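You operate a simulated robot arm through the tools that you are given. There is no shell and no other tool. Be economical: measure what you need, move in short steps, check, and stop when the job is done.

Carry out the task below with a simulated two-armed robot. There is one attempt and no reset: what you move stays moved.

TASK
Pick up the bottle labelled "cream" from the long table with one hand, pass it to the other hand and put it on the green mat. Set down upright: bottle.

The check looks at the end state, three seconds after you hand in, the way a careful person would. Anything else that was tipped, shoved, dropped, spilled or broken makes it a failure.

THE ROBOT
Two 7-joint arms with two-finger parallel grippers on one trunk, on a base that drives. Base frame: it is fixed to the floor where the robot stands at the start and does not move with it; the origin is under the middle of the robot, x ahead of it, y to its left, z up. Readings come in m, rad, newtons and seconds.
The left shoulder is at the start at [0.05, 0.168, 1.182], the right one opposite. With the tool pointing down near the work surface each hand reaches from about 0.22 to 0.66 m from the robot's upright axis, wherever it stands, measured 20 degrees to its own side. Places, roughly: green mat (30x18 cm) [4.7, 0.16, 0.9]. Payload 1.57 kg a hand.
The tool frame of a hand sits at the grasp point between the pads (the TCP): z along the fingers, y along the line on which they close. The tips reach 0.03 m beyond it. The gripper opens to 0.08 m. The fingers are 0.017 m wide and 0.012 m thick; the gripper's body (0.04 by 0.082 m) begins 0.08 m behind the TCP.
Orientation is that of the tool frame in the base frame, as a unit quaternion [x, y, z, w]. With the fingers straight down and closing along the base's y, the tool's x points along the base's -x, its y along +y and its z along -z.

THE INTERFACE
- The arms move only by the tool play_rows. It takes "left_moves", "right_moves" or both (then of equal length, played together; a hand with none holds still); each is a list of rows, each an object of numbers (a shift or turn left out is 0, a gripper value left out holds the last): "ax", "ay", "az": the turn, a rotation vector about the base's x, y, z in units of 5 degrees (1.0 is 5 degrees); "tx", "ty", "tz": the shift along the base's x, y, z in units of 40 mm (1.0 is 40 mm); "gripper": the gripper command, from -1 (shut) to 1 (fully open), values between in proportion. In form: [{"ax": .., "ay": .., "az": .., "tx": .., "ty": .., "tz": .., "gripper": ..}, ...]. A call has 1 to 10 rows; each row shifts and turns the commanded pose from where the row before left it. A call with a number of a shift or a turn outside -1 to 1 is refused whole. A row lasts 0.2 s, in which the tool goes at most 0.05 m and 0.15 rad; a call with a longer step from one row to the next is refused whole, and so is a gripper value outside its range. Where a pose cannot be reached the arm comes as near as it can. A force on the tool above 40 N (or 10 N above the force at the start of the call, whichever is more), or a blocked arm, ends the call early, and 0.2 s more pass. The fingers move at their own pace (about 0.045 m/s each) and stop on an object; they squeeze with about 36 N. The grip force told is the motor's: it shows also when the fingers shut on nothing. Time passes only in rows, and 0.2 s behind the last, so rows that do not move let the fingers close. The reply holds the time, the measured pose of the TCP, the force on the tool along the base axes, the opening and the grip force, in the units named above and with some noise, with the torque about the TCP (base axes, N m) and any sound that the robot's microphone picked up.
- Cameras (640 x 400 px; columns grow to the right, rows downward): "scene" is now at [0.1243, -0.0323, 1.396]; the picture's right is [-0.39, -0.92, 0.00], its down [-0.50, 0.21, -0.84] and it looks along [0.78, -0.33, -0.54] (base axes); focal length 296 px, centre (320, 200). "left" rides on the left gripper at [0.072, 0.007, -0.122] in its tool frame; the picture's right is [-0.09, 1.00, 0.00], its down [-0.84, -0.08, -0.54] and it looks along [-0.54, -0.05, 0.84] (tool axes); focal length 238 px, centre (320, 200). "right" rides on the right gripper at [0.072, -0.007, -0.122] in its tool frame; the picture's right is [0.09, 1.00, 0.00], its down [-0.84, 0.08, -0.54] and it looks along [-0.54, 0.05, 0.84] (tool axes); focal length 238 px, centre (320, 200). There is no depth. A picture from a camera that has moved, and an enlarged one, comes with that camera's place and axes in the base frame and with its lens.
- snapshot(camera): a new picture of that camera. No time passes.
- raise_lower(by): slides the trunk up (or, below 0, down) by that many m; the arms and the scene camera ride with it, the base frame stays. It gives what a move gives, with no picture.
- drive_base(legs): drives the robot by 1 to 6 legs, each [ahead, left, turn to the left] in m, m and rad, along the robot's own axes; the way and the turn of a leg run together, so that a leg with both is an arc; at most 1.5 m and 3.142 rad a leg. The arms and the cameras ride along, it lands a little off, and it stops where it bumps. It gives what a move gives.
- pan_tilt(pan, tilt): turns the head with the scene camera to pan (to the left, within 1.396 rad either way) and tilt (down, from -0.506 to 1.204), counted from straight ahead of the robot. It gives what a move gives.
- zoom(camera, box): a new picture of the part [left, top, right, bottom] of that camera's present view, enlarged. No time passes.
- sign_off(): hands the job in; it is judged then, once.

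Go step by step. Nothing tells you exact positions but the pictures and the camera data: compare them with the known pose of the tool, close in by small moves and look again before you grip or let go. The budget is 120 turns and 100 pictures, counting those below and the enlarged ones. Unless the task says otherwise, let go and move clear before handing in, and close with one line.

The tools are called after "Request:" by a JSON object that holds its "fn" and its "kwargs". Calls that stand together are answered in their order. play_rows: Moves the arms, as the interface text tells. Its arguments: {"type":"object","properties":{"left_moves":{"type":"array","items":{"type":"object","properties":{"ax":{"type":"number"},"ay":{"type":"number"},"az":{"type":"number"},"tx":{"type":"number"},"ty":{"type":"number"},"tz":{"type":"number"},"gripper":{"type":"number"}}}},"right_moves":{"type":"array","items":{"type":"object","properties":{"ax":{"type":"number"},"ay":{"type":"number"},"az":{"type":"number"},"tx":{"type":"number"},"ty":{"type":"number"},"tz":{"type":"number"},"gripper":{"type":"number"}}}}},"required":[]} The other tools are called the same way: raise_lower (by) slides the trunk up or down; drive_base (legs) drives the base; pan_tilt (pan, tilt) turns the head that bears the scene camera; snapshot (camera) takes a picture; zoom (camera, box) takes an enlarged picture of a part of a camera's view; sign_off () hands the job in.

At the start:

```text
clock: 0.0
left_position: [0.3466, -0.0216, 1.2042]
left_tool_rot: [0.0, 1.0, 0.0, 0.0]
left_contact_force: [-0.8, -0.3, -0.2]
left_torque: [0.0, 0.0, 0.03]
left_finger_gap: 0.0798
left_finger_force: 0.1
right_position: [0.3053, -0.3627, 1.1856]
right_tool_rot: [0.0, 1.0, -0.001, 0.0]
right_contact_force: [0.1, -0.3, -0.4]
right_torque: [0.0, 0.01, 0.0]
right_finger_gap: 0.0799
right_finger_force: 0.0
trunk travel left (down, up): [-0.35, 0.093]
robot x, y, heading: [0.0007, -0.0018, 0.004]
head pan, tilt: [-0.4, 0.569]
```

scene: 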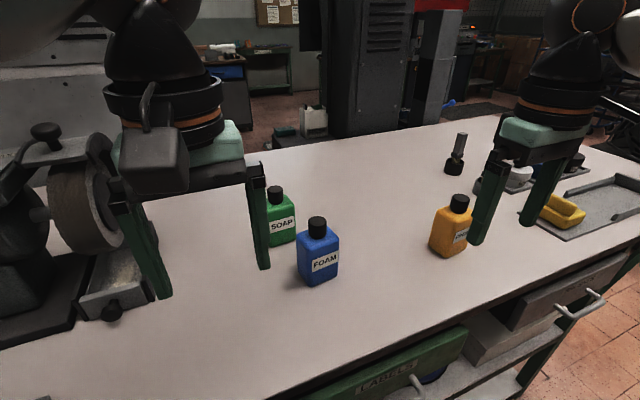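
right: 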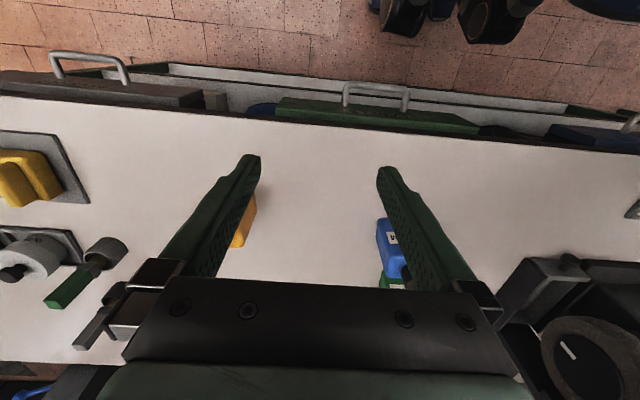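
left: 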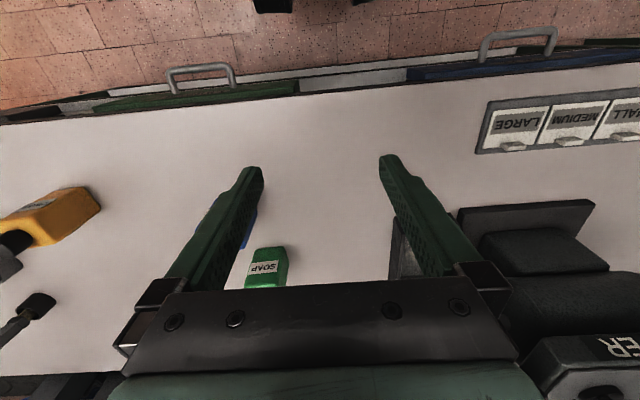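

I see three bottles: green SOAP, blue FOAM and an orange one whose label is partly hidden. I'll zoom in to read it.

Request:
{"fn": "zoom", "kwargs": {"camera": "scene", "box": [400, 170, 520, 270]}}

Request:
{"fn": "zoom", "kwargs": {"camera": "left", "box": [0, 170, 120, 270]}}

```text
4.00 times, centred on (460, 220) of scene
camera zoom: at [0.1243, -0.0323, 1.396], right [-0.39, -0.92, 0.0], down [-0.5, 0.21, -0.84], along [0.78, -0.33, -0.54], focal length 1184 px, centre (-240, 120)
```

zoom: 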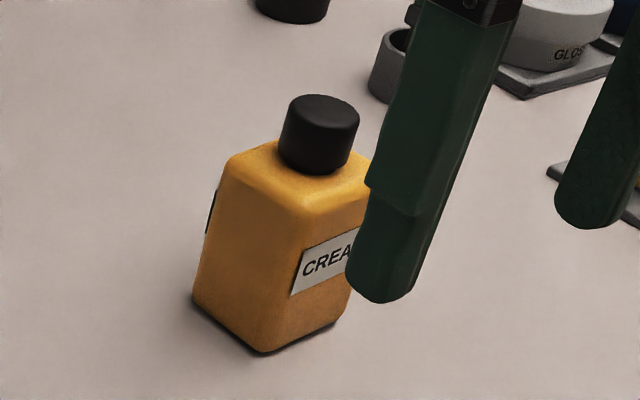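

```text
4.00 times, centred on (60, 220) of left
camera zoom: at [0.2748, -0.0153, 1.3267], right [0.09, 1.0, 0.0], down [0.84, -0.08, 0.54], along [0.54, -0.05, -0.84], focal length 953 px, centre (1360, 120)
```

zoom: 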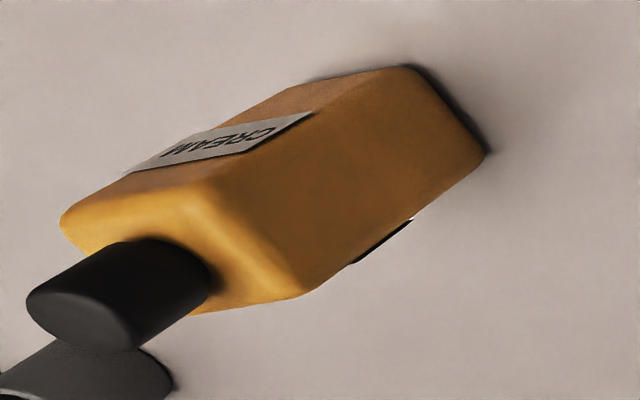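

The orange bottle is CREAM, at roughly (0.485, -0.497), about 0.14 m tall. It is a little out of reach for the right hand, so I'll sidestep right, then look at it and around the room.

Request:
{"fn": "drive_base", "kwargs": {"legs": [[0, -0.25, 0]]}}

Request:
{"fn": "pan_tilt", "kwargs": {"pan": -0.5, "tilt": 0.65}}

Request:
{"fn": "snapshot", "kwargs": {"camera": "scene"}}

Request:
{"fn": "snapshot", "kwargs": {"camera": "right"}}

```text
clock: 1.8
left_position: [0.3474, -0.2702, 1.203]
left_tool_rot: [-0.001, 1.0, 0.0, -0.001]
left_contact_force: [0.4, -0.2, -0.8]
left_torque: [-0.01, 0.02, 0.0]
left_finger_gap: 0.08
left_finger_force: 0.0
right_position: [0.3057, -0.6107, 1.1857]
right_tool_rot: [-0.001, 1.0, 0.0, 0.0]
right_contact_force: [0.5, 0.0, 0.8]
right_torque: [-0.04, 0.02, 0.01]
right_finger_gap: 0.0802
right_finger_force: 0.1
trunk travel left (down, up): [-0.35, 0.093]
robot x, y, heading: [-0.002, -0.2478, 0.001]
head pan, tilt: [-0.4, 0.569]
```

```text
clock: 2.5
left_position: [0.3469, -0.2704, 1.2039]
left_tool_rot: [0.0, 1.0, 0.0, -0.001]
left_contact_force: [-0.3, -0.3, 0.2]
left_torque: [0.0, -0.01, -0.02]
left_finger_gap: 0.08
left_finger_force: 0.0
right_position: [0.3063, -0.6099, 1.1849]
right_tool_rot: [-0.001, 1.0, 0.0, 0.0]
right_contact_force: [-0.5, -0.1, 0.7]
right_torque: [0.01, -0.01, -0.03]
right_finger_gap: 0.0802
right_finger_force: 0.0
trunk travel left (down, up): [-0.35, 0.093]
robot x, y, heading: [-0.0011, -0.2467, 0.004]
head pan, tilt: [-0.499, 0.649]
```

```text
94 pictures are left
camera scene: at [0.1185, -0.2875, 1.389], right [-0.48, -0.88, 0.0], down [-0.53, 0.29, -0.8], along [0.7, -0.38, -0.6], focal length 296 px, centre (320, 200)
```

scene: 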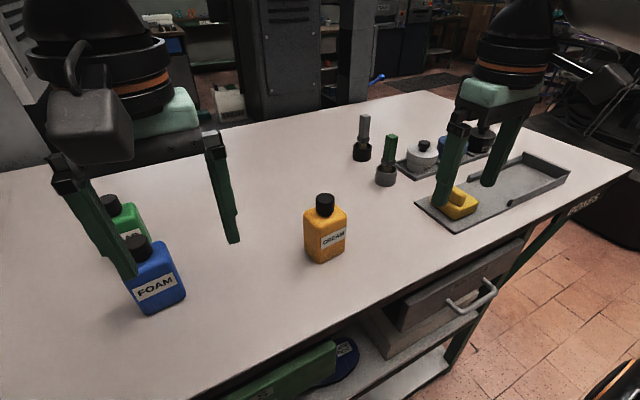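

```text
93 pictures are left
camera right: at [0.2341, -0.6168, 1.3075], right [-0.09, 1.0, 0.0], down [0.84, 0.08, 0.54], along [0.54, 0.05, -0.84], focal length 238 px, centre (320, 200)
```

right: 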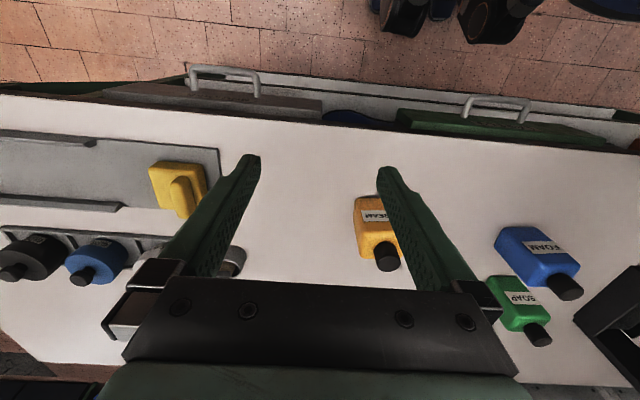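

The bottle's label is readable and its place agrees in both views. I'll zoom in once for its yaw and height.

Request:
{"fn": "zoom", "kwargs": {"camera": "scene", "box": [280, 180, 376, 276]}}

```text
4.17 times, centred on (328, 228) of scene
camera zoom: at [0.1185, -0.2875, 1.389], right [-0.48, -0.88, 0.0], down [-0.53, 0.29, -0.8], along [0.7, -0.38, -0.6], focal length 1233 px, centre (287, 83)
```

zoom: 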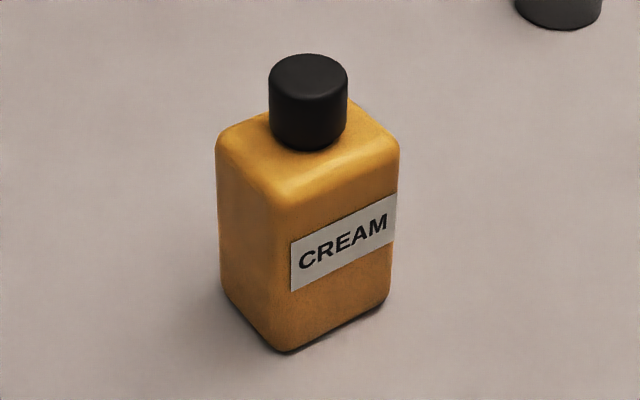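

The bottle centre is about (0.483, -0.496), yaw about 6°, body top near z 1.04 and cap top near 1.083. I'll bring the right hand above it.

Request:
{"fn": "play_rows", "kwargs": {"right_moves": [{"tx": 0.89, "ty": 0.57, "az": 0.24, "gripper": 1}, {"tx": 0.89, "ty": 0.57, "az": 0.24}, {"tx": 0.89, "ty": 0.57, "az": 0.24}, {"tx": 0.89, "ty": 0.57, "az": 0.24}, {"tx": 0.89, "ty": 0.57, "az": 0.24}, {}]}}

Request:
{"fn": "snapshot", "kwargs": {"camera": "right"}}

Request:
{"fn": "snapshot", "kwargs": {"camera": "scene"}}

```text
clock: 3.9
left_position: [0.3462, -0.2682, 1.2046]
left_tool_rot: [-0.001, 1.0, 0.0, 0.0]
left_contact_force: [0.1, 0.0, -0.2]
left_torque: [0.03, -0.01, 0.03]
left_finger_gap: 0.0802
left_finger_force: 0.1
right_position: [0.4846, -0.4971, 1.1859]
right_tool_rot: [-0.054, 0.999, -0.001, 0.001]
right_contact_force: [-1.0, 1.0, 0.5]
right_torque: [-0.01, 0.0, -0.01]
right_finger_gap: 0.0802
right_finger_force: 0.1
trunk travel left (down, up): [-0.35, 0.093]
robot x, y, heading: [-0.0003, -0.2482, 0.002]
head pan, tilt: [-0.499, 0.649]
```

```text
91 pictures are left
camera right: at [0.413, -0.5102, 1.3074], right [-0.2, 0.98, 0.0], down [0.82, 0.17, 0.54], along [0.53, 0.11, -0.84], focal length 238 px, centre (320, 200)
```

right: 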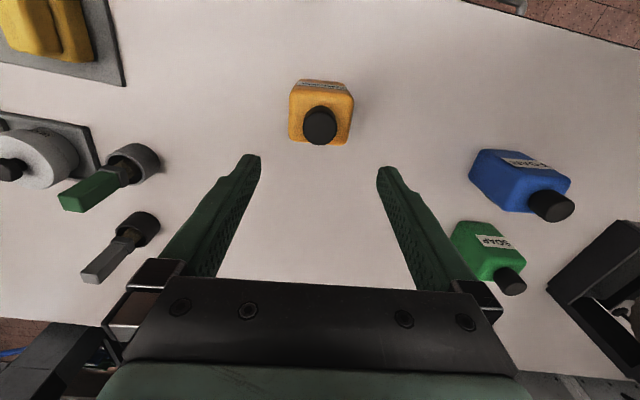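

```text
90 pictures are left
camera scene: at [0.1176, -0.2876, 1.389], right [-0.48, -0.88, 0.0], down [-0.53, 0.29, -0.8], along [0.7, -0.38, -0.6], focal length 296 px, centre (320, 200)
```

scene: 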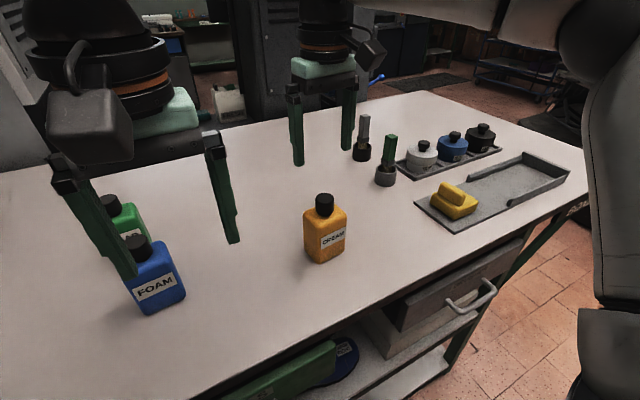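

The fingers straddle the bottle well. I'll descend partway and check the alignment.

Request:
{"fn": "play_rows", "kwargs": {"right_moves": [{"tx": -0.1, "tz": -0.8}, {"tz": -0.8}, {"tz": -0.6}, {}]}}

Request:
{"fn": "snapshot", "kwargs": {"camera": "right"}}

Request:
{"fn": "zoom", "kwargs": {"camera": "scene", "box": [250, 130, 400, 280]}}

```text
clock: 4.9
left_position: [0.3478, -0.268, 1.2043]
left_tool_rot: [-0.001, 1.0, -0.001, 0.0]
left_contact_force: [0.4, 0.2, -0.2]
left_torque: [0.01, 0.01, 0.01]
left_finger_gap: 0.0799
left_finger_force: 0.1
right_position: [0.4803, -0.4973, 1.0958]
right_tool_rot: [-0.053, 0.999, -0.001, 0.0]
right_contact_force: [0.0, -0.7, -0.7]
right_torque: [0.01, 0.0, 0.03]
right_finger_gap: 0.0798
right_finger_force: 0.0
trunk travel left (down, up): [-0.35, 0.093]
robot x, y, heading: [0.0009, -0.2472, -0.001]
head pan, tilt: [-0.499, 0.649]
```

```text
89 pictures are left
camera right: at [0.4102, -0.5108, 1.2181], right [-0.2, 0.98, 0.0], down [0.82, 0.17, 0.54], along [0.53, 0.11, -0.84], focal length 238 px, centre (320, 200)
```

right: 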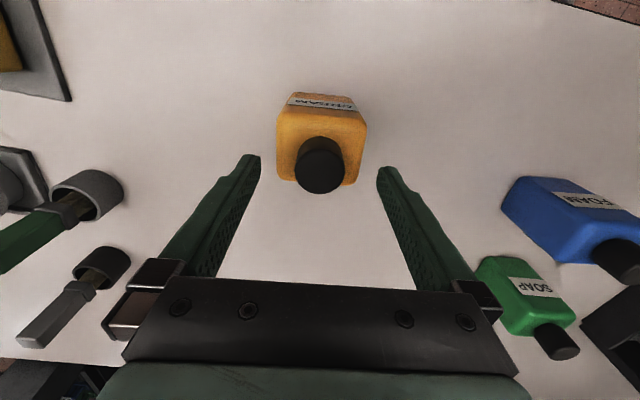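

```text
2.67 times, centred on (325, 205) of scene
camera zoom: at [0.1184, -0.2876, 1.3889], right [-0.48, -0.88, 0.0], down [-0.53, 0.29, -0.8], along [0.7, -0.38, -0.6], focal length 789 px, centre (307, 187)
```

zoom: 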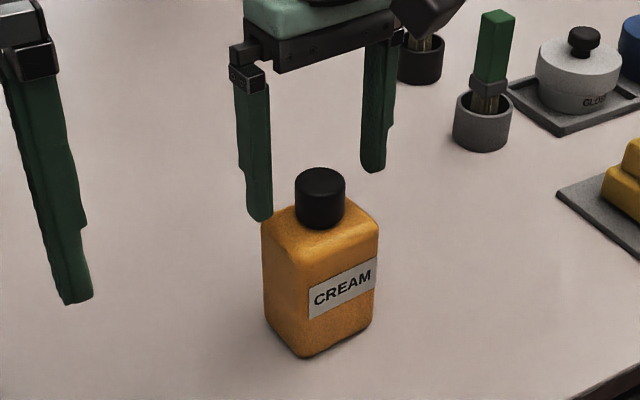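

Still centred between the fingers. I'll shift a few mm back and descend to grip height.

Request:
{"fn": "play_rows", "kwargs": {"right_moves": [{"tx": -0.1, "tz": -0.6}, {"tz": -0.65}, {"tz": -0.65}, {}]}}

Request:
{"fn": "snapshot", "kwargs": {"camera": "right"}}

```text
clock: 5.9
left_position: [0.3478, -0.27, 1.2048]
left_tool_rot: [0.0, 1.0, 0.0, 0.0]
left_contact_force: [-0.2, 0.4, 0.4]
left_torque: [0.0, -0.05, 0.0]
left_finger_gap: 0.0801
left_finger_force: 0.0
right_position: [0.477, -0.4958, 1.0206]
right_tool_rot: [-0.053, 0.999, 0.0, 0.0]
right_contact_force: [0.3, 0.3, 0.5]
right_torque: [0.02, -0.03, -0.02]
right_finger_gap: 0.08
right_finger_force: 0.1
trunk travel left (down, up): [-0.35, 0.093]
robot x, y, heading: [-0.0023, -0.2509, 0.002]
head pan, tilt: [-0.499, 0.649]
```

```text
87 pictures are left
camera right: at [0.4058, -0.5099, 1.1426], right [-0.2, 0.98, 0.0], down [0.82, 0.17, 0.54], along [0.53, 0.11, -0.84], focal length 238 px, centre (320, 200)
```

right: 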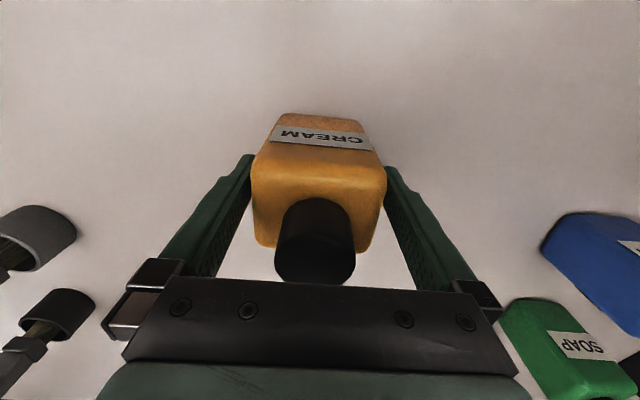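

The bottle is between the pads with the cap clear of the palm. Closing and lifting a bit.

Request:
{"fn": "play_rows", "kwargs": {"right_moves": [{"gripper": -1}, {"gripper": -1}, {}, {}, {"tz": 0.25}, {"tz": 0.5}, {"tz": 0.8}, {}]}}

Request:
{"fn": "snapshot", "kwargs": {"camera": "scene"}}

Request:
{"fn": "snapshot", "kwargs": {"camera": "right"}}

```text
clock: 7.7
left_position: [0.3472, -0.2676, 1.203]
left_tool_rot: [-0.001, 1.0, 0.001, 0.0]
left_contact_force: [-0.3, -0.8, 0.3]
left_torque: [-0.03, 0.0, -0.01]
left_finger_gap: 0.08
left_finger_force: 0.1
right_position: [0.4758, -0.4983, 1.0825]
right_tool_rot: [-0.053, 0.999, -0.001, -0.001]
right_contact_force: [0.9, 0.1, -4.5]
right_torque: [-0.03, 0.02, -0.03]
right_finger_gap: 0.0699
right_finger_force: 36.2
trunk travel left (down, up): [-0.35, 0.093]
robot x, y, heading: [0.001, -0.2498, 0.003]
head pan, tilt: [-0.499, 0.649]
```

```text
86 pictures are left
camera scene: at [0.1191, -0.2879, 1.3888], right [-0.48, -0.88, 0.0], down [-0.53, 0.29, -0.8], along [0.7, -0.38, -0.61], focal length 296 px, centre (320, 200)
```

scene: 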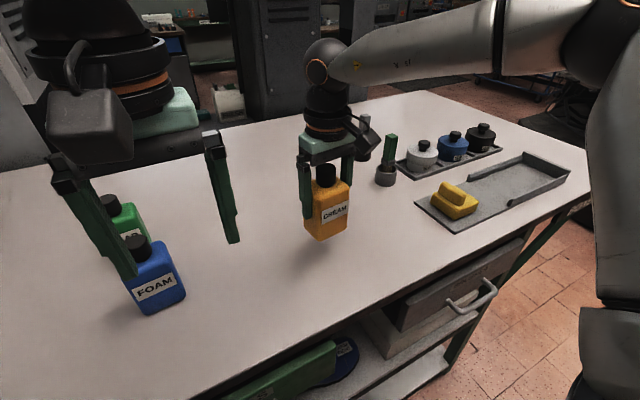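

```text
85 pictures are left
camera right: at [0.4055, -0.5121, 1.2047], right [-0.2, 0.98, 0.0], down [0.82, 0.17, 0.54], along [0.53, 0.11, -0.84], focal length 238 px, centre (320, 200)
```

right: 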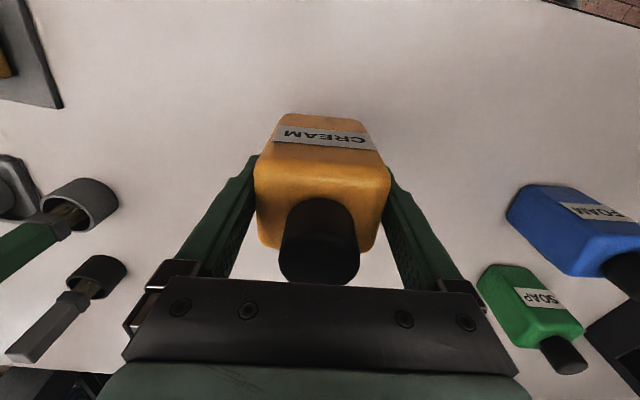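

The bottle is held firmly (0.07 m wide, about 0.45 kg). I'll lift it to handover height and yaw it, while the left hand moves aside and yaws to come in diagonally.

Request:
{"fn": "play_rows", "kwargs": {"left_moves": [{"ty": 0.8, "az": -1, "gripper": 1}, {"ty": 0.8, "az": -1}, {"ty": 0.8, "az": -1}, {"ty": 0.8, "az": -1}, {"ty": 0.8, "az": -1}, {"ty": 0.8, "az": -1}, {"ty": 0.8, "az": -1}, {"ty": 0.8, "az": -1}, {"az": -1}, {}], "right_moves": [{"tz": 0.9, "az": 0.85}, {"tz": 0.9, "az": 0.85}, {"tz": 0.9, "az": 0.85}, {"tz": 0.9, "az": 0.85}, {"tz": 0.6, "az": 0.85}, {"tx": -0.25, "ty": 0.9, "az": 0.85}, {"tx": -0.25, "ty": 0.9, "az": 0.85}, {"tx": -0.25, "ty": 0.9, "az": 0.85}, {"tx": -0.25, "ty": 0.9, "az": 0.85}, {}]}}

```text
clock: 9.9
left_position: [0.3475, -0.0132, 1.2044]
left_tool_rot: [0.381, 0.925, 0.0, 0.0]
left_contact_force: [-0.7, 0.9, -0.1]
left_torque: [0.0, -0.01, 0.03]
left_finger_gap: 0.0801
left_finger_force: 0.2
right_position: [0.4029, -0.4048, 1.2307]
right_tool_rot: [-0.377, 0.926, -0.001, 0.0]
right_contact_force: [0.1, -0.3, -3.4]
right_torque: [-0.01, -0.02, 0.01]
right_finger_gap: 0.0698
right_finger_force: 35.9
right hand out of reach, approached as far as the arm can: row 6, 7, 8, 9
trunk travel left (down, up): [-0.35, 0.093]
robot x, y, heading: [0.0007, -0.2476, 0.002]
head pan, tilt: [-0.499, 0.649]
```

The right arm reached its limit at (0.403, -0.405, 1.23), which will do for the handover. Now I'll tilt the left hand to come in slanted.

Request:
{"fn": "play_rows", "kwargs": {"left_moves": [{"ax": -1, "ay": -1}, {"ax": -1, "ay": -1}, {"ax": -1, "ay": -1}, {"ax": -1, "ay": -1}, {"ax": -1, "ay": -1}, {"ax": -1, "ay": -1}, {"ax": -1, "ay": -1}, {}]}}

Request:
{"fn": "snapshot", "kwargs": {"camera": "scene"}}

Request:
{"fn": "snapshot", "kwargs": {"camera": "left"}}

```text
clock: 11.7
left_position: [0.348, -0.0127, 1.2049]
left_tool_rot: [0.347, 0.839, -0.161, 0.388]
left_contact_force: [0.0, 0.6, 0.0]
left_torque: [0.03, 0.02, -0.02]
left_finger_gap: 0.0797
left_finger_force: 0.1
right_position: [0.4043, -0.4045, 1.2307]
right_tool_rot: [-0.377, 0.926, 0.0, -0.002]
right_contact_force: [-0.2, 0.2, -4.4]
right_torque: [0.04, 0.02, 0.01]
right_finger_gap: 0.0699
right_finger_force: 36.0
trunk travel left (down, up): [-0.35, 0.093]
robot x, y, heading: [-0.0026, -0.2482, 0.002]
head pan, tilt: [-0.499, 0.649]
```

```text
84 pictures are left
camera scene: at [0.1191, -0.2879, 1.3888], right [-0.48, -0.88, 0.0], down [-0.53, 0.29, -0.8], along [0.7, -0.38, -0.61], focal length 296 px, centre (320, 200)
```

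scene: 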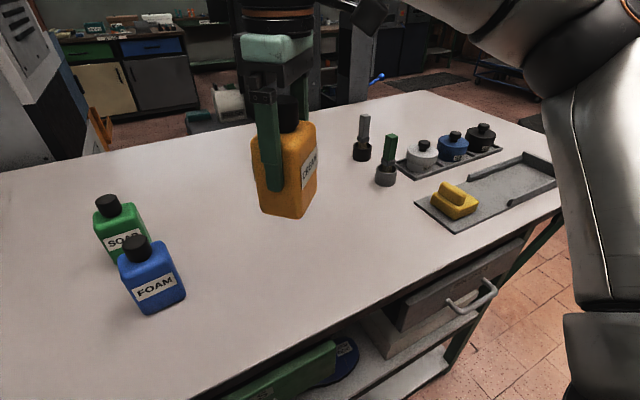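

```text
83 pictures are left
camera left: at [0.2538, 0.0889, 1.2292], right [0.75, 0.66, 0.07], down [0.04, -0.15, 0.99], along [0.66, -0.73, -0.13], focal length 238 px, centre (320, 200)
```

left: 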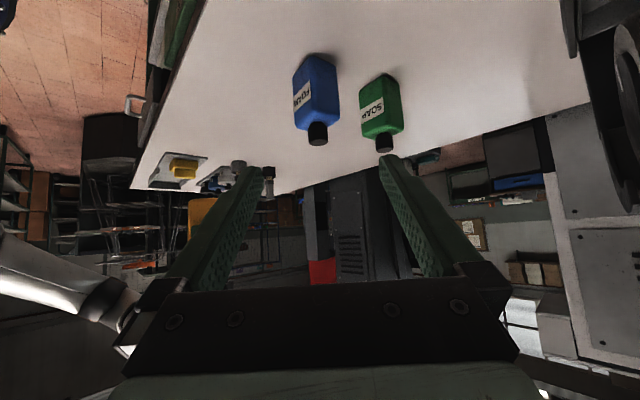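

I'll move the left hand to a pre-approach point about 0.12 m short of the bottle on the diagonal.

Request:
{"fn": "play_rows", "kwargs": {"left_moves": [{"tx": -0.09, "ty": -0.96, "tz": -0.05}, {"tx": -0.09, "ty": -0.96, "tz": -0.05}, {"tx": -0.09, "ty": -0.96, "tz": -0.05}, {"tx": -0.09, "ty": -0.96, "tz": -0.05}, {"tx": -0.09, "ty": -0.96, "tz": -0.05}, {"tx": -0.09, "ty": -0.96, "tz": -0.05}, {"tx": -0.09, "ty": -0.96, "tz": -0.05}, {"tx": -0.09, "ty": -0.96, "tz": -0.05}, {}]}}

Request:
{"fn": "snapshot", "kwargs": {"camera": "scene"}}

Request:
{"fn": "snapshot", "kwargs": {"camera": "left"}}

```text
clock: 13.7
left_position: [0.3166, -0.3209, 1.1856]
left_tool_rot: [0.346, 0.84, -0.16, 0.386]
left_contact_force: [0.4, 0.2, 0.2]
left_torque: [-0.03, 0.01, -0.02]
left_finger_gap: 0.08
left_finger_force: 0.1
right_position: [0.4032, -0.4037, 1.2305]
right_tool_rot: [-0.377, 0.926, -0.002, 0.0]
right_contact_force: [-0.2, 0.4, -3.6]
right_torque: [-0.01, 0.0, 0.01]
right_finger_gap: 0.0697
right_finger_force: 36.2
trunk travel left (down, up): [-0.35, 0.093]
robot x, y, heading: [0.0017, -0.2509, 0.005]
head pan, tilt: [-0.499, 0.649]
```

```text
82 pictures are left
camera scene: at [0.1188, -0.2873, 1.3889], right [-0.48, -0.88, 0.0], down [-0.53, 0.29, -0.8], along [0.7, -0.38, -0.6], focal length 296 px, centre (320, 200)
```

scene: 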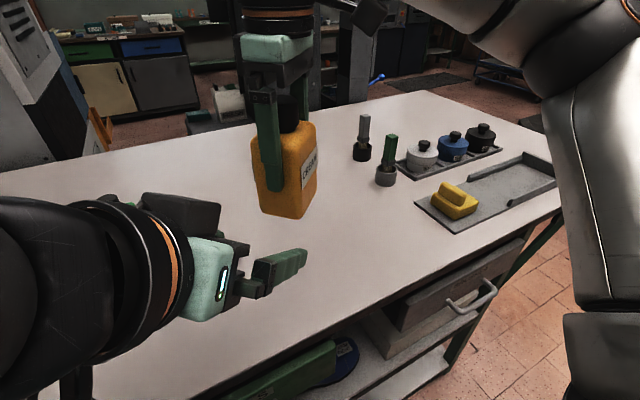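

```text
81 pictures are left
camera left: at [0.2227, -0.2182, 1.2116], right [0.74, 0.66, 0.07], down [0.04, -0.15, 0.99], along [0.67, -0.73, -0.14], focal length 238 px, centre (320, 200)
```

left: 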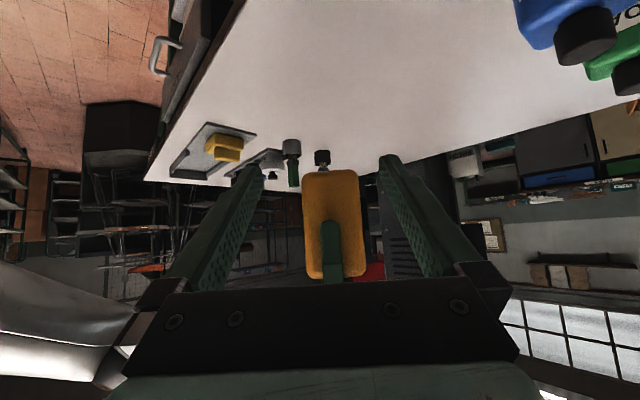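

The bottle is nearly centred between the left fingers, about 5 mm to one side. I'll shift slightly and advance halfway.

Request:
{"fn": "play_rows", "kwargs": {"left_moves": [{"tx": 0.08, "ty": 0.08, "tz": 0.15}, {"tx": 0.45, "ty": -0.45}, {"tx": 0.45, "ty": -0.45}, {}]}}

Request:
{"fn": "snapshot", "kwargs": {"camera": "left"}}

Request:
{"fn": "zoom", "kwargs": {"camera": "scene", "box": [160, 50, 420, 310]}}

```text
clock: 14.7
left_position: [0.3559, -0.3544, 1.193]
left_tool_rot: [0.347, 0.839, -0.161, 0.387]
left_contact_force: [-0.2, 0.5, -0.1]
left_torque: [-0.04, -0.02, -0.01]
left_finger_gap: 0.08
left_finger_force: 0.0
right_position: [0.405, -0.4047, 1.2305]
right_tool_rot: [-0.376, 0.926, -0.001, 0.0]
right_contact_force: [0.1, 0.4, -4.1]
right_torque: [0.01, 0.0, -0.02]
right_finger_gap: 0.0696
right_finger_force: 35.7
trunk travel left (down, up): [-0.35, 0.093]
robot x, y, heading: [0.0009, -0.2495, 0.002]
head pan, tilt: [-0.499, 0.649]
```

```text
80 pictures are left
camera left: at [0.2621, -0.2518, 1.2184], right [0.75, 0.66, 0.07], down [0.04, -0.15, 0.99], along [0.66, -0.73, -0.14], focal length 238 px, centre (320, 200)
```

left: 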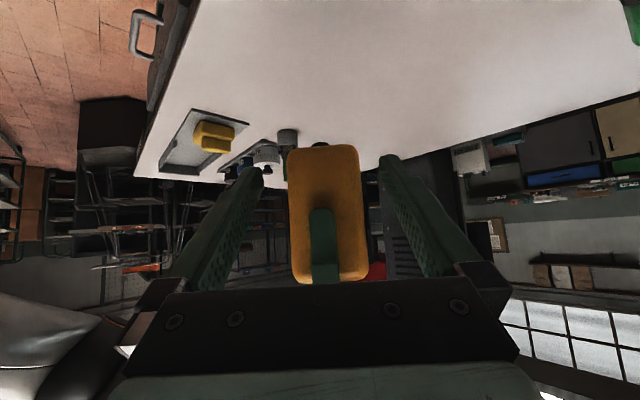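

```text
1.54 times, centred on (290, 180) of scene
camera zoom: at [0.1187, -0.2876, 1.3889], right [-0.48, -0.88, 0.0], down [-0.53, 0.29, -0.8], along [0.7, -0.38, -0.6], focal length 455 px, centre (366, 231)
```

zoom: 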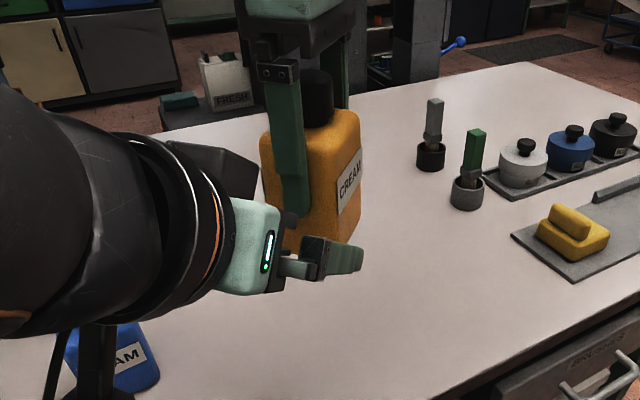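

Aligned. I'll advance to the grip position, with the palm staying short of the right finger.

Request:
{"fn": "play_rows", "kwargs": {"left_moves": [{"tx": 0.36, "ty": -0.3}, {"tx": 0.33, "ty": -0.33}, {"tx": 0.3, "ty": -0.3}, {}]}}

Request:
{"fn": "snapshot", "kwargs": {"camera": "left"}}

Request:
{"fn": "zoom", "kwargs": {"camera": "scene", "box": [160, 50, 420, 310]}}

Request:
{"fn": "snapshot", "kwargs": {"camera": "right"}}

```text
clock: 15.7
left_position: [0.3968, -0.3891, 1.194]
left_tool_rot: [0.348, 0.839, -0.161, 0.386]
left_contact_force: [-8.0, 10.4, -2.6]
left_torque: [-0.91, -0.73, -0.19]
left_finger_gap: 0.08
left_finger_force: 0.0
right_position: [0.404, -0.4056, 1.2297]
right_tool_rot: [-0.377, 0.926, -0.001, 0.0]
right_contact_force: [9.6, -9.6, -1.3]
right_torque: [0.54, 0.48, 0.16]
right_finger_gap: 0.0699
right_finger_force: 36.4
trunk travel left (down, up): [-0.35, 0.093]
robot x, y, heading: [0.0013, -0.2475, 0.006]
head pan, tilt: [-0.499, 0.649]
```

```text
78 pictures are left
camera left: at [0.3035, -0.2876, 1.2196], right [0.75, 0.66, 0.07], down [0.04, -0.15, 0.99], along [0.66, -0.73, -0.14], focal length 238 px, centre (320, 200)
```

left: 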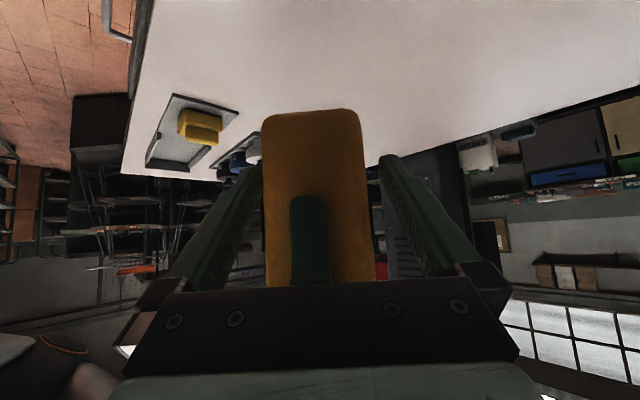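

```text
1.54 times, centred on (290, 180) of scene
camera zoom: at [0.1187, -0.2876, 1.3889], right [-0.48, -0.88, 0.0], down [-0.53, 0.29, -0.8], along [0.7, -0.38, -0.6], focal length 455 px, centre (366, 231)
```

zoom: 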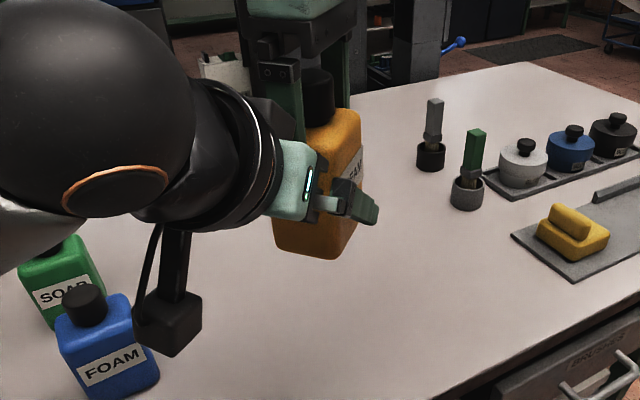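

```text
76 pictures are left
camera right: at [0.357, -0.4596, 1.3524], right [-0.76, 0.65, 0.0], down [0.55, 0.64, 0.54], along [0.35, 0.41, -0.84], focal length 238 px, centre (320, 200)
```

right: 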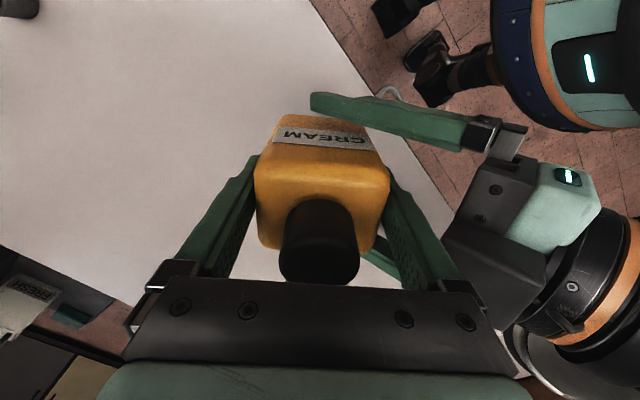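

The left palm just touches the right finger (~13 N). I'll back off a few mm, centre slightly, and recheck the force.

Request:
{"fn": "play_rows", "kwargs": {"left_moves": [{"tx": -0.2, "ty": 0.09}, {}, {}]}}

Request:
{"fn": "snapshot", "kwargs": {"camera": "right"}}

```text
clock: 16.5
left_position: [0.3903, -0.387, 1.1949]
left_tool_rot: [0.346, 0.84, -0.161, 0.386]
left_contact_force: [0.7, 0.2, 0.7]
left_torque: [0.02, -0.01, 0.0]
left_finger_gap: 0.0801
left_finger_force: 0.1
right_position: [0.4038, -0.404, 1.2296]
right_tool_rot: [-0.377, 0.926, 0.0, 0.0]
right_contact_force: [-0.4, 0.3, -4.7]
right_torque: [0.02, 0.02, 0.01]
right_finger_gap: 0.0701
right_finger_force: 35.5
trunk travel left (down, up): [-0.35, 0.093]
robot x, y, heading: [0.0025, -0.2492, 0.002]
head pan, tilt: [-0.499, 0.649]
```

```text
75 pictures are left
camera right: at [0.3566, -0.4587, 1.3522], right [-0.76, 0.65, 0.0], down [0.54, 0.64, 0.54], along [0.35, 0.41, -0.84], focal length 238 px, centre (320, 200)
```

right: 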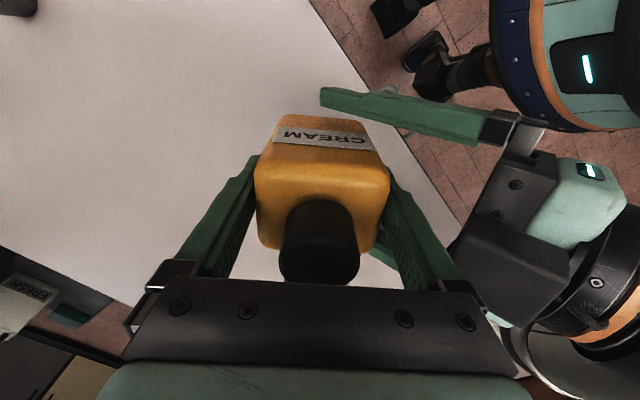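

Clear of contact, with the left pads covering half the bottle's depth. Closing the left hand.

Request:
{"fn": "play_rows", "kwargs": {"left_moves": [{"gripper": -1}, {}, {}, {}, {}]}}

Request:
{"fn": "snapshot", "kwargs": {"camera": "left"}}

```text
clock: 17.7
left_position: [0.3906, -0.3865, 1.1943]
left_tool_rot: [0.346, 0.84, -0.161, 0.386]
left_contact_force: [4.5, 6.0, 0.1]
left_torque: [-0.4, 0.27, -0.66]
left_finger_gap: 0.0577
left_finger_force: 36.3
right_position: [0.4037, -0.4045, 1.2294]
right_tool_rot: [-0.378, 0.926, 0.0, 0.0]
right_contact_force: [-3.3, -5.2, -3.3]
right_torque: [0.2, -0.14, 0.8]
right_finger_gap: 0.0698
right_finger_force: 35.7
trunk travel left (down, up): [-0.35, 0.093]
robot x, y, heading: [-0.0026, -0.2502, 0.004]
head pan, tilt: [-0.499, 0.649]
```

```text
74 pictures are left
camera left: at [0.2961, -0.2844, 1.22], right [0.74, 0.66, 0.07], down [0.04, -0.15, 0.99], along [0.67, -0.73, -0.14], focal length 238 px, centre (320, 200)
```

left: 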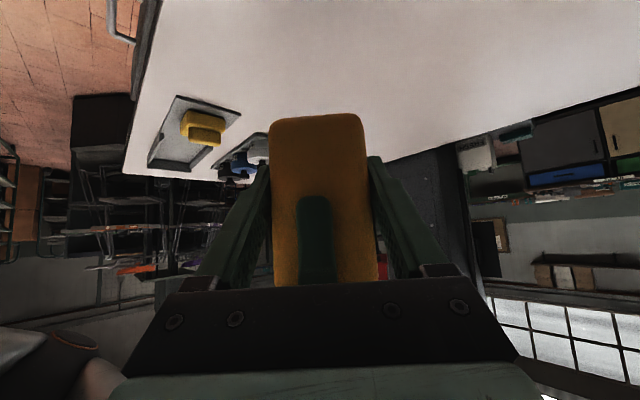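

The left hand holds the bottle (gap 0.058, 36 N). Now I'll open the right hand slightly and raise it straight off.

Request:
{"fn": "play_rows", "kwargs": {"right_moves": [{"gripper": 0.93}, {}, {}, {"tz": 0.3}, {"tz": 0.5}, {"tz": 0.7}, {"tz": 0.9}, {"tz": 0.9}, {}]}}

Request:
{"fn": "snapshot", "kwargs": {"camera": "left"}}

Request:
{"fn": "snapshot", "kwargs": {"camera": "scene"}}

```text
clock: 19.7
left_position: [0.3905, -0.3871, 1.194]
left_tool_rot: [0.347, 0.84, -0.16, 0.386]
left_contact_force: [0.7, 0.2, 0.5]
left_torque: [0.06, 0.08, 0.02]
left_finger_gap: 0.0577
left_finger_force: 35.9
right_position: [0.3655, -0.438, 1.3163]
right_tool_rot: [-0.377, 0.926, 0.001, 0.0]
right_contact_force: [0.0, -0.3, -0.6]
right_torque: [-0.03, 0.01, 0.01]
right_finger_gap: 0.077
right_finger_force: 0.1
right hand out of reach, approached as far as the arm can: row 4, 5, 6, 7, 8
trunk travel left (down, up): [-0.35, 0.093]
robot x, y, heading: [-0.0028, -0.2453, -0.008]
head pan, tilt: [-0.499, 0.649]
```

```text
73 pictures are left
camera left: at [0.296, -0.2846, 1.2198], right [0.75, 0.66, 0.07], down [0.04, -0.15, 0.99], along [0.67, -0.73, -0.14], focal length 238 px, centre (320, 200)
```

left: 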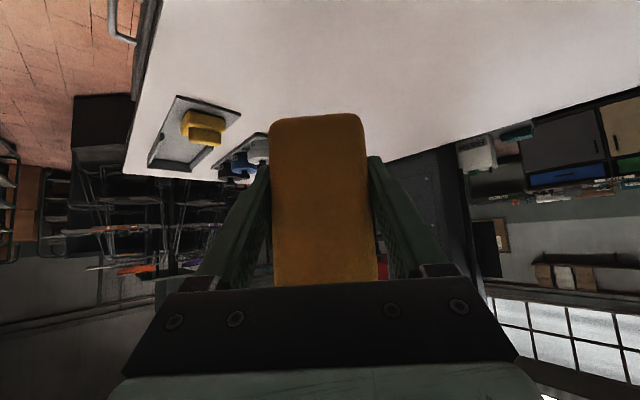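

```text
72 pictures are left
camera scene: at [0.119, -0.2878, 1.3888], right [-0.48, -0.88, 0.0], down [-0.53, 0.29, -0.8], along [0.7, -0.38, -0.6], focal length 296 px, centre (320, 200)
```

scene: 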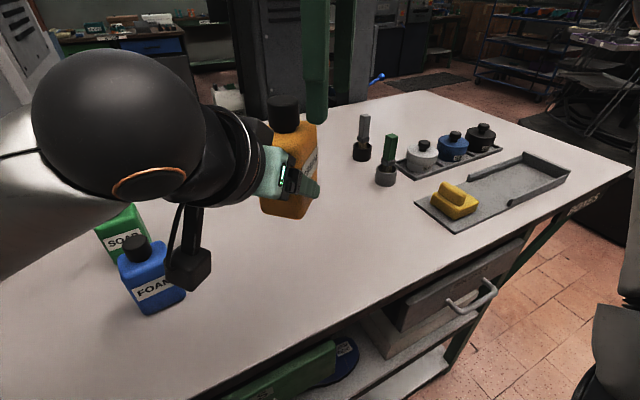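

The bottle is now in the left hand only, and upright. I'll move the right hand away to the right.

Request:
{"fn": "play_rows", "kwargs": {"right_moves": [{"ty": -1}, {"ty": -1}, {"ty": -1}, {"ty": -1}, {"ty": -1}, {"ty": -1, "az": -1}, {"az": -1}, {"az": -1}, {"az": -1}, {}]}}

Request:
{"fn": "pan_tilt", "kwargs": {"pan": 0.0, "tilt": 0.25}}

Request:
{"fn": "snapshot", "kwargs": {"camera": "scene"}}

```text
clock: 21.9
left_position: [0.3894, -0.3882, 1.1948]
left_tool_rot: [0.347, 0.839, -0.161, 0.387]
left_contact_force: [0.3, 0.8, 0.2]
left_torque: [0.03, 0.07, -0.01]
left_finger_gap: 0.0579
left_finger_force: 36.1
right_position: [0.3083, -0.564, 1.2349]
right_tool_rot: [-0.21, 0.978, -0.001, 0.0]
right_contact_force: [0.7, -0.4, 0.5]
right_torque: [-0.03, 0.0, 0.0]
right_finger_gap: 0.0773
right_finger_force: 0.0
right hand out of reach, approached as far as the arm can: row 1, 2, 3, 4, 5, 6
trunk travel left (down, up): [-0.35, 0.093]
robot x, y, heading: [0.0008, -0.2485, -0.0]
head pan, tilt: [-0.499, 0.649]
```

```text
clock: 22.8
left_position: [0.3906, -0.3861, 1.1941]
left_tool_rot: [0.346, 0.839, -0.161, 0.387]
left_contact_force: [-0.2, 0.2, 0.0]
left_torque: [0.03, 0.06, 0.0]
left_finger_gap: 0.0578
left_finger_force: 35.8
right_position: [0.3093, -0.5636, 1.2347]
right_tool_rot: [-0.211, 0.978, -0.002, -0.001]
right_contact_force: [0.3, -0.1, -0.6]
right_torque: [-0.02, -0.01, 0.02]
right_finger_gap: 0.0771
right_finger_force: 0.1
trunk travel left (down, up): [-0.35, 0.093]
robot x, y, heading: [-0.001, -0.2488, 0.005]
head pan, tilt: [0.0, 0.25]
```

```text
71 pictures are left
camera scene: at [0.1359, -0.2462, 1.4253], right [0.0, -1.0, 0.0], down [-0.25, 0.0, -0.97], along [0.97, 0.0, -0.25], focal length 296 px, centre (320, 200)
```

scene: 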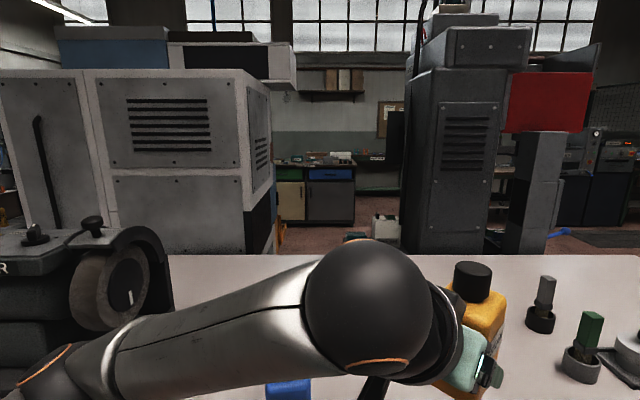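

The far bench with the mat shows through the gap between the machines. I'll zoom in on it.

Request:
{"fn": "zoom", "kwargs": {"camera": "scene", "box": [240, 130, 440, 255]}}

Request:
{"fn": "pan_tilt", "kwargs": {"pan": -0.9, "tilt": 0.4}}

Request:
{"fn": "snapshot", "kwargs": {"camera": "scene"}}

Request:
{"fn": "pan_tilt", "kwargs": {"pan": 0.9, "tilt": 0.4}}

Request:
{"fn": "snapshot", "kwargs": {"camera": "scene"}}

```text
3.20 times, centred on (340, 192) of scene
camera zoom: at [0.1359, -0.2462, 1.4253], right [0.0, -1.0, 0.0], down [-0.25, 0.0, -0.97], along [0.97, 0.0, -0.25], focal length 947 px, centre (256, 224)
```

zoom: 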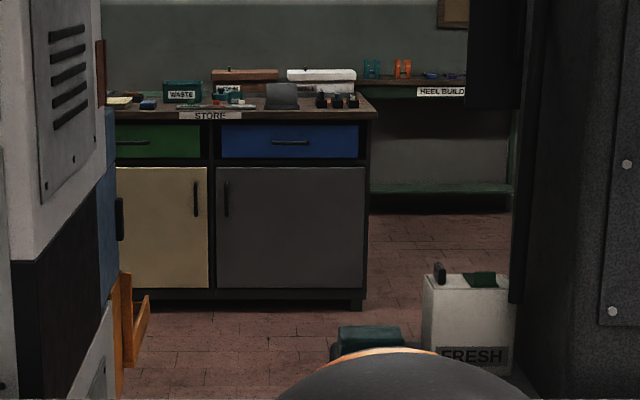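

```text
clock: 24.0
left_position: [0.3899, -0.3871, 1.1939]
left_tool_rot: [0.348, 0.839, -0.161, 0.386]
left_contact_force: [-0.1, -0.4, 0.0]
left_torque: [0.06, 0.05, -0.02]
left_finger_gap: 0.0576
left_finger_force: 36.4
right_position: [0.3093, -0.5628, 1.2349]
right_tool_rot: [-0.211, 0.978, -0.001, 0.0]
right_contact_force: [-0.4, -0.2, 0.2]
right_torque: [-0.01, -0.02, 0.0]
right_finger_gap: 0.0772
right_finger_force: 0.1
trunk travel left (down, up): [-0.35, 0.093]
robot x, y, heading: [0.0001, -0.249, 0.0]
head pan, tilt: [-0.901, 0.4]
```

```text
69 pictures are left
camera scene: at [0.1002, -0.3188, 1.4114], right [-0.78, -0.62, 0.0], down [-0.24, 0.3, -0.92], along [0.57, -0.72, -0.39], focal length 296 px, centre (320, 200)
```

scene: 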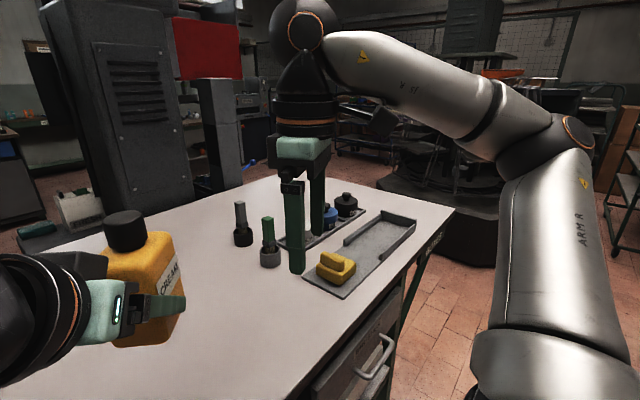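

```text
clock: 25.8
left_position: [0.3893, -0.3867, 1.1949]
left_tool_rot: [0.347, 0.839, -0.161, 0.387]
left_contact_force: [-0.4, -0.7, -0.1]
left_torque: [0.07, 0.07, -0.01]
left_finger_gap: 0.0579
left_finger_force: 35.9
right_position: [0.309, -0.5628, 1.2354]
right_tool_rot: [-0.21, 0.978, -0.001, 0.0]
right_contact_force: [-0.3, 0.4, -0.3]
right_torque: [0.02, 0.01, 0.0]
right_finger_gap: 0.0772
right_finger_force: 0.1
trunk travel left (down, up): [-0.35, 0.093]
robot x, y, heading: [-0.002, -0.2506, 0.001]
head pan, tilt: [0.901, 0.4]
```

```text
68 pictures are left
camera scene: at [0.1, -0.1737, 1.4114], right [0.78, -0.62, 0.0], down [-0.24, -0.31, -0.92], along [0.57, 0.72, -0.39], focal length 296 px, centre (320, 200)
```

scene: 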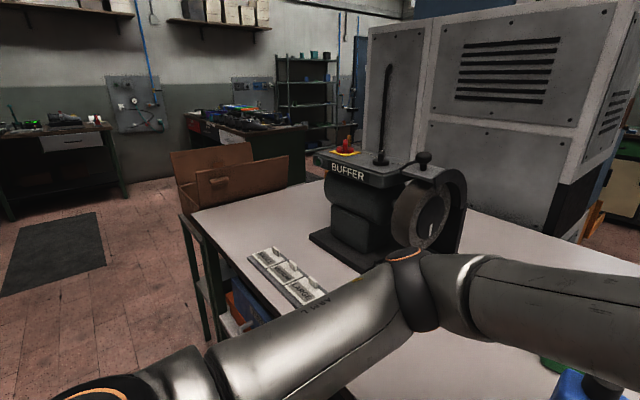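

The mat's bench ("STORE") is beyond the machines, and the table blocks the direct way, so I must go around its right end (y ≈ -1.45). I'll strafe right along the table first and look.

Request:
{"fn": "drive_base", "kwargs": {"legs": [[0, -1.0, 0]]}}

Request:
{"fn": "pan_tilt", "kwargs": {"pan": -0.7, "tilt": 0.45}}

Request:
{"fn": "snapshot", "kwargs": {"camera": "scene"}}

Request:
{"fn": "pan_tilt", "kwargs": {"pan": -1.39, "tilt": 0.6}}

Request:
{"fn": "snapshot", "kwargs": {"camera": "scene"}}

```text
clock: 31.0
left_position: [0.3896, -1.3952, 1.1942]
left_tool_rot: [0.347, 0.839, -0.161, 0.386]
left_contact_force: [-0.2, -0.6, 0.5]
left_torque: [0.09, 0.05, -0.01]
left_finger_gap: 0.0578
left_finger_force: 36.4
right_position: [0.3085, -1.5706, 1.2352]
right_tool_rot: [-0.209, 0.978, -0.001, 0.0]
right_contact_force: [-0.2, 0.3, 0.1]
right_torque: [-0.01, 0.01, 0.02]
right_finger_gap: 0.0771
right_finger_force: 0.0
trunk travel left (down, up): [-0.35, 0.093]
robot x, y, heading: [0.0019, -1.2569, -0.001]
head pan, tilt: [0.901, 0.4]
```

```text
clock: 32.7
left_position: [0.39, -1.3946, 1.1947]
left_tool_rot: [0.348, 0.839, -0.162, 0.386]
left_contact_force: [0.7, -0.6, 0.0]
left_torque: [0.07, 0.09, -0.01]
left_finger_gap: 0.0577
left_finger_force: 35.9
right_position: [0.3073, -1.5694, 1.2346]
right_tool_rot: [-0.208, 0.978, 0.0, 0.0]
right_contact_force: [-0.1, 0.6, -0.6]
right_torque: [0.0, 0.01, -0.02]
right_finger_gap: 0.0774
right_finger_force: 0.2
trunk travel left (down, up): [-0.35, 0.093]
robot x, y, heading: [0.005, -1.2538, -0.003]
head pan, tilt: [-0.7, 0.45]
```

```text
67 pictures are left
camera scene: at [0.1128, -1.3122, 1.4067], right [-0.64, -0.76, 0.0], down [-0.33, 0.28, -0.9], along [0.69, -0.58, -0.44], focal length 296 px, centre (320, 200)
```

scene: 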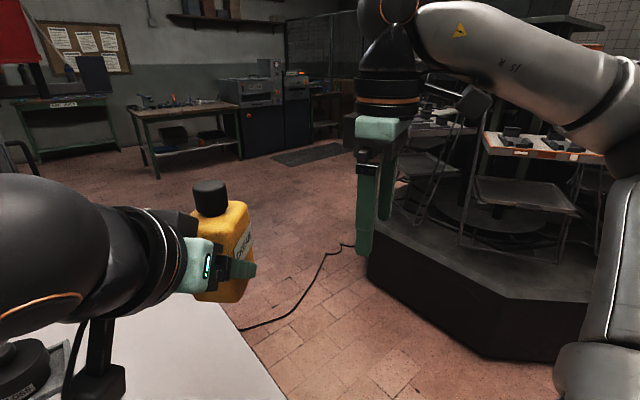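

```text
clock: 33.8
left_position: [0.3903, -1.3947, 1.1934]
left_tool_rot: [0.348, 0.839, -0.161, 0.386]
left_contact_force: [-0.3, 0.5, -0.3]
left_torque: [0.06, 0.04, -0.01]
left_finger_gap: 0.0577
left_finger_force: 36.1
right_position: [0.3079, -1.5706, 1.2359]
right_tool_rot: [-0.209, 0.978, -0.001, 0.001]
right_contact_force: [0.8, 1.0, -0.4]
right_torque: [0.0, 0.01, 0.03]
right_finger_gap: 0.0771
right_finger_force: 0.1
trunk travel left (down, up): [-0.35, 0.093]
robot x, y, heading: [0.0012, -1.2531, -0.003]
head pan, tilt: [-1.389, 0.6]
```

```text
66 pictures are left
camera scene: at [0.0585, -1.3398, 1.3932], right [-0.98, -0.18, 0.0], down [-0.1, 0.56, -0.83], along [0.15, -0.81, -0.56], focal length 296 px, centre (320, 200)
```

scene: 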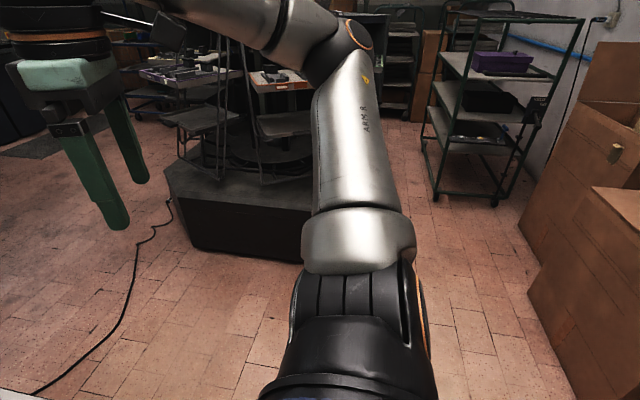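

A clear corridor of about 1.1 m runs between the table end (y ≈ -1.45) and the carousel platform (y ≈ -2.6). I'll strafe to its middle, drive ahead, then look.

Request:
{"fn": "drive_base", "kwargs": {"legs": [[0, -0.73, 0], [0.8, 0, 0]]}}

Request:
{"fn": "pan_tilt", "kwargs": {"pan": 0.0, "tilt": 0.4}}

Request:
{"fn": "snapshot", "kwargs": {"camera": "scene"}}

Request:
{"fn": "pan_tilt", "kwargs": {"pan": 0.8, "tilt": 0.4}}

Request:
{"fn": "snapshot", "kwargs": {"camera": "scene"}}

```text
clock: 41.6
left_position: [1.1723, -2.1204, 1.1944]
left_tool_rot: [0.344, 0.841, -0.159, 0.387]
left_contact_force: [-0.3, 0.2, -0.4]
left_torque: [0.04, 0.07, 0.02]
left_finger_gap: 0.0578
left_finger_force: 35.5
right_position: [1.0935, -2.2975, 1.236]
right_tool_rot: [-0.214, 0.977, -0.001, -0.001]
right_contact_force: [-0.2, -0.4, -0.7]
right_torque: [-0.01, 0.02, 0.02]
right_finger_gap: 0.0774
right_finger_force: 0.0
trunk travel left (down, up): [-0.35, 0.093]
robot x, y, heading: [0.7817, -1.9865, 0.008]
head pan, tilt: [-1.389, 0.6]
```

```text
clock: 43.1
left_position: [1.1723, -2.1208, 1.1948]
left_tool_rot: [0.343, 0.841, -0.158, 0.387]
left_contact_force: [-0.1, -0.5, -0.1]
left_torque: [0.06, 0.04, 0.0]
left_finger_gap: 0.0577
left_finger_force: 36.6
right_position: [1.094, -2.2973, 1.2351]
right_tool_rot: [-0.215, 0.977, -0.001, 0.0]
right_contact_force: [-0.1, 0.3, -0.2]
right_torque: [-0.01, -0.01, -0.03]
right_finger_gap: 0.0773
right_finger_force: 0.1
trunk travel left (down, up): [-0.35, 0.093]
robot x, y, heading: [0.7838, -1.9885, 0.015]
head pan, tilt: [0.0, 0.4]
```

```text
65 pictures are left
camera scene: at [0.9168, -1.9819, 1.4114], right [0.01, -1.0, 0.0], down [-0.39, 0.0, -0.92], along [0.92, 0.01, -0.39], focal length 296 px, centre (320, 200)
```

scene: 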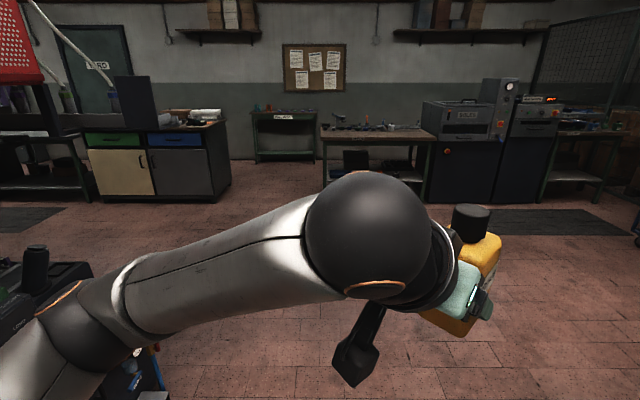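

```text
clock: 44.2
left_position: [1.1722, -2.1206, 1.1949]
left_tool_rot: [0.343, 0.841, -0.158, 0.387]
left_contact_force: [-0.8, -0.4, 0.5]
left_torque: [0.07, 0.07, -0.03]
left_finger_gap: 0.0579
left_finger_force: 36.1
right_position: [1.0928, -2.2973, 1.2358]
right_tool_rot: [-0.214, 0.977, -0.001, 0.0]
right_contact_force: [0.3, 1.0, 0.5]
right_torque: [-0.02, 0.0, 0.02]
right_finger_gap: 0.0772
right_finger_force: 0.1
trunk travel left (down, up): [-0.35, 0.093]
robot x, y, heading: [0.7833, -1.9903, 0.011]
head pan, tilt: [0.799, 0.4]
```

```text
64 pictures are left
camera scene: at [0.8882, -1.9158, 1.4114], right [0.72, -0.69, 0.0], down [-0.27, -0.28, -0.92], along [0.64, 0.67, -0.39], focal length 296 px, centre (320, 200)
```

scene: 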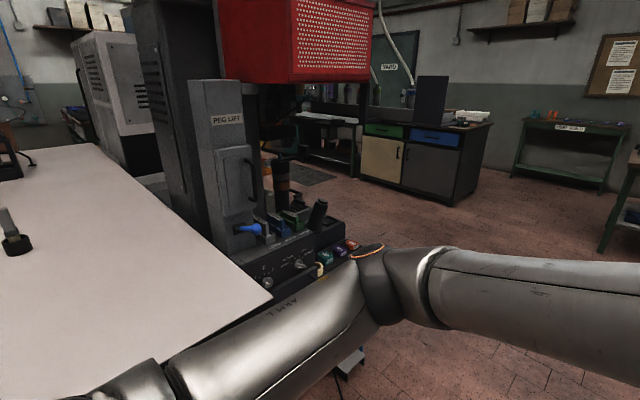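

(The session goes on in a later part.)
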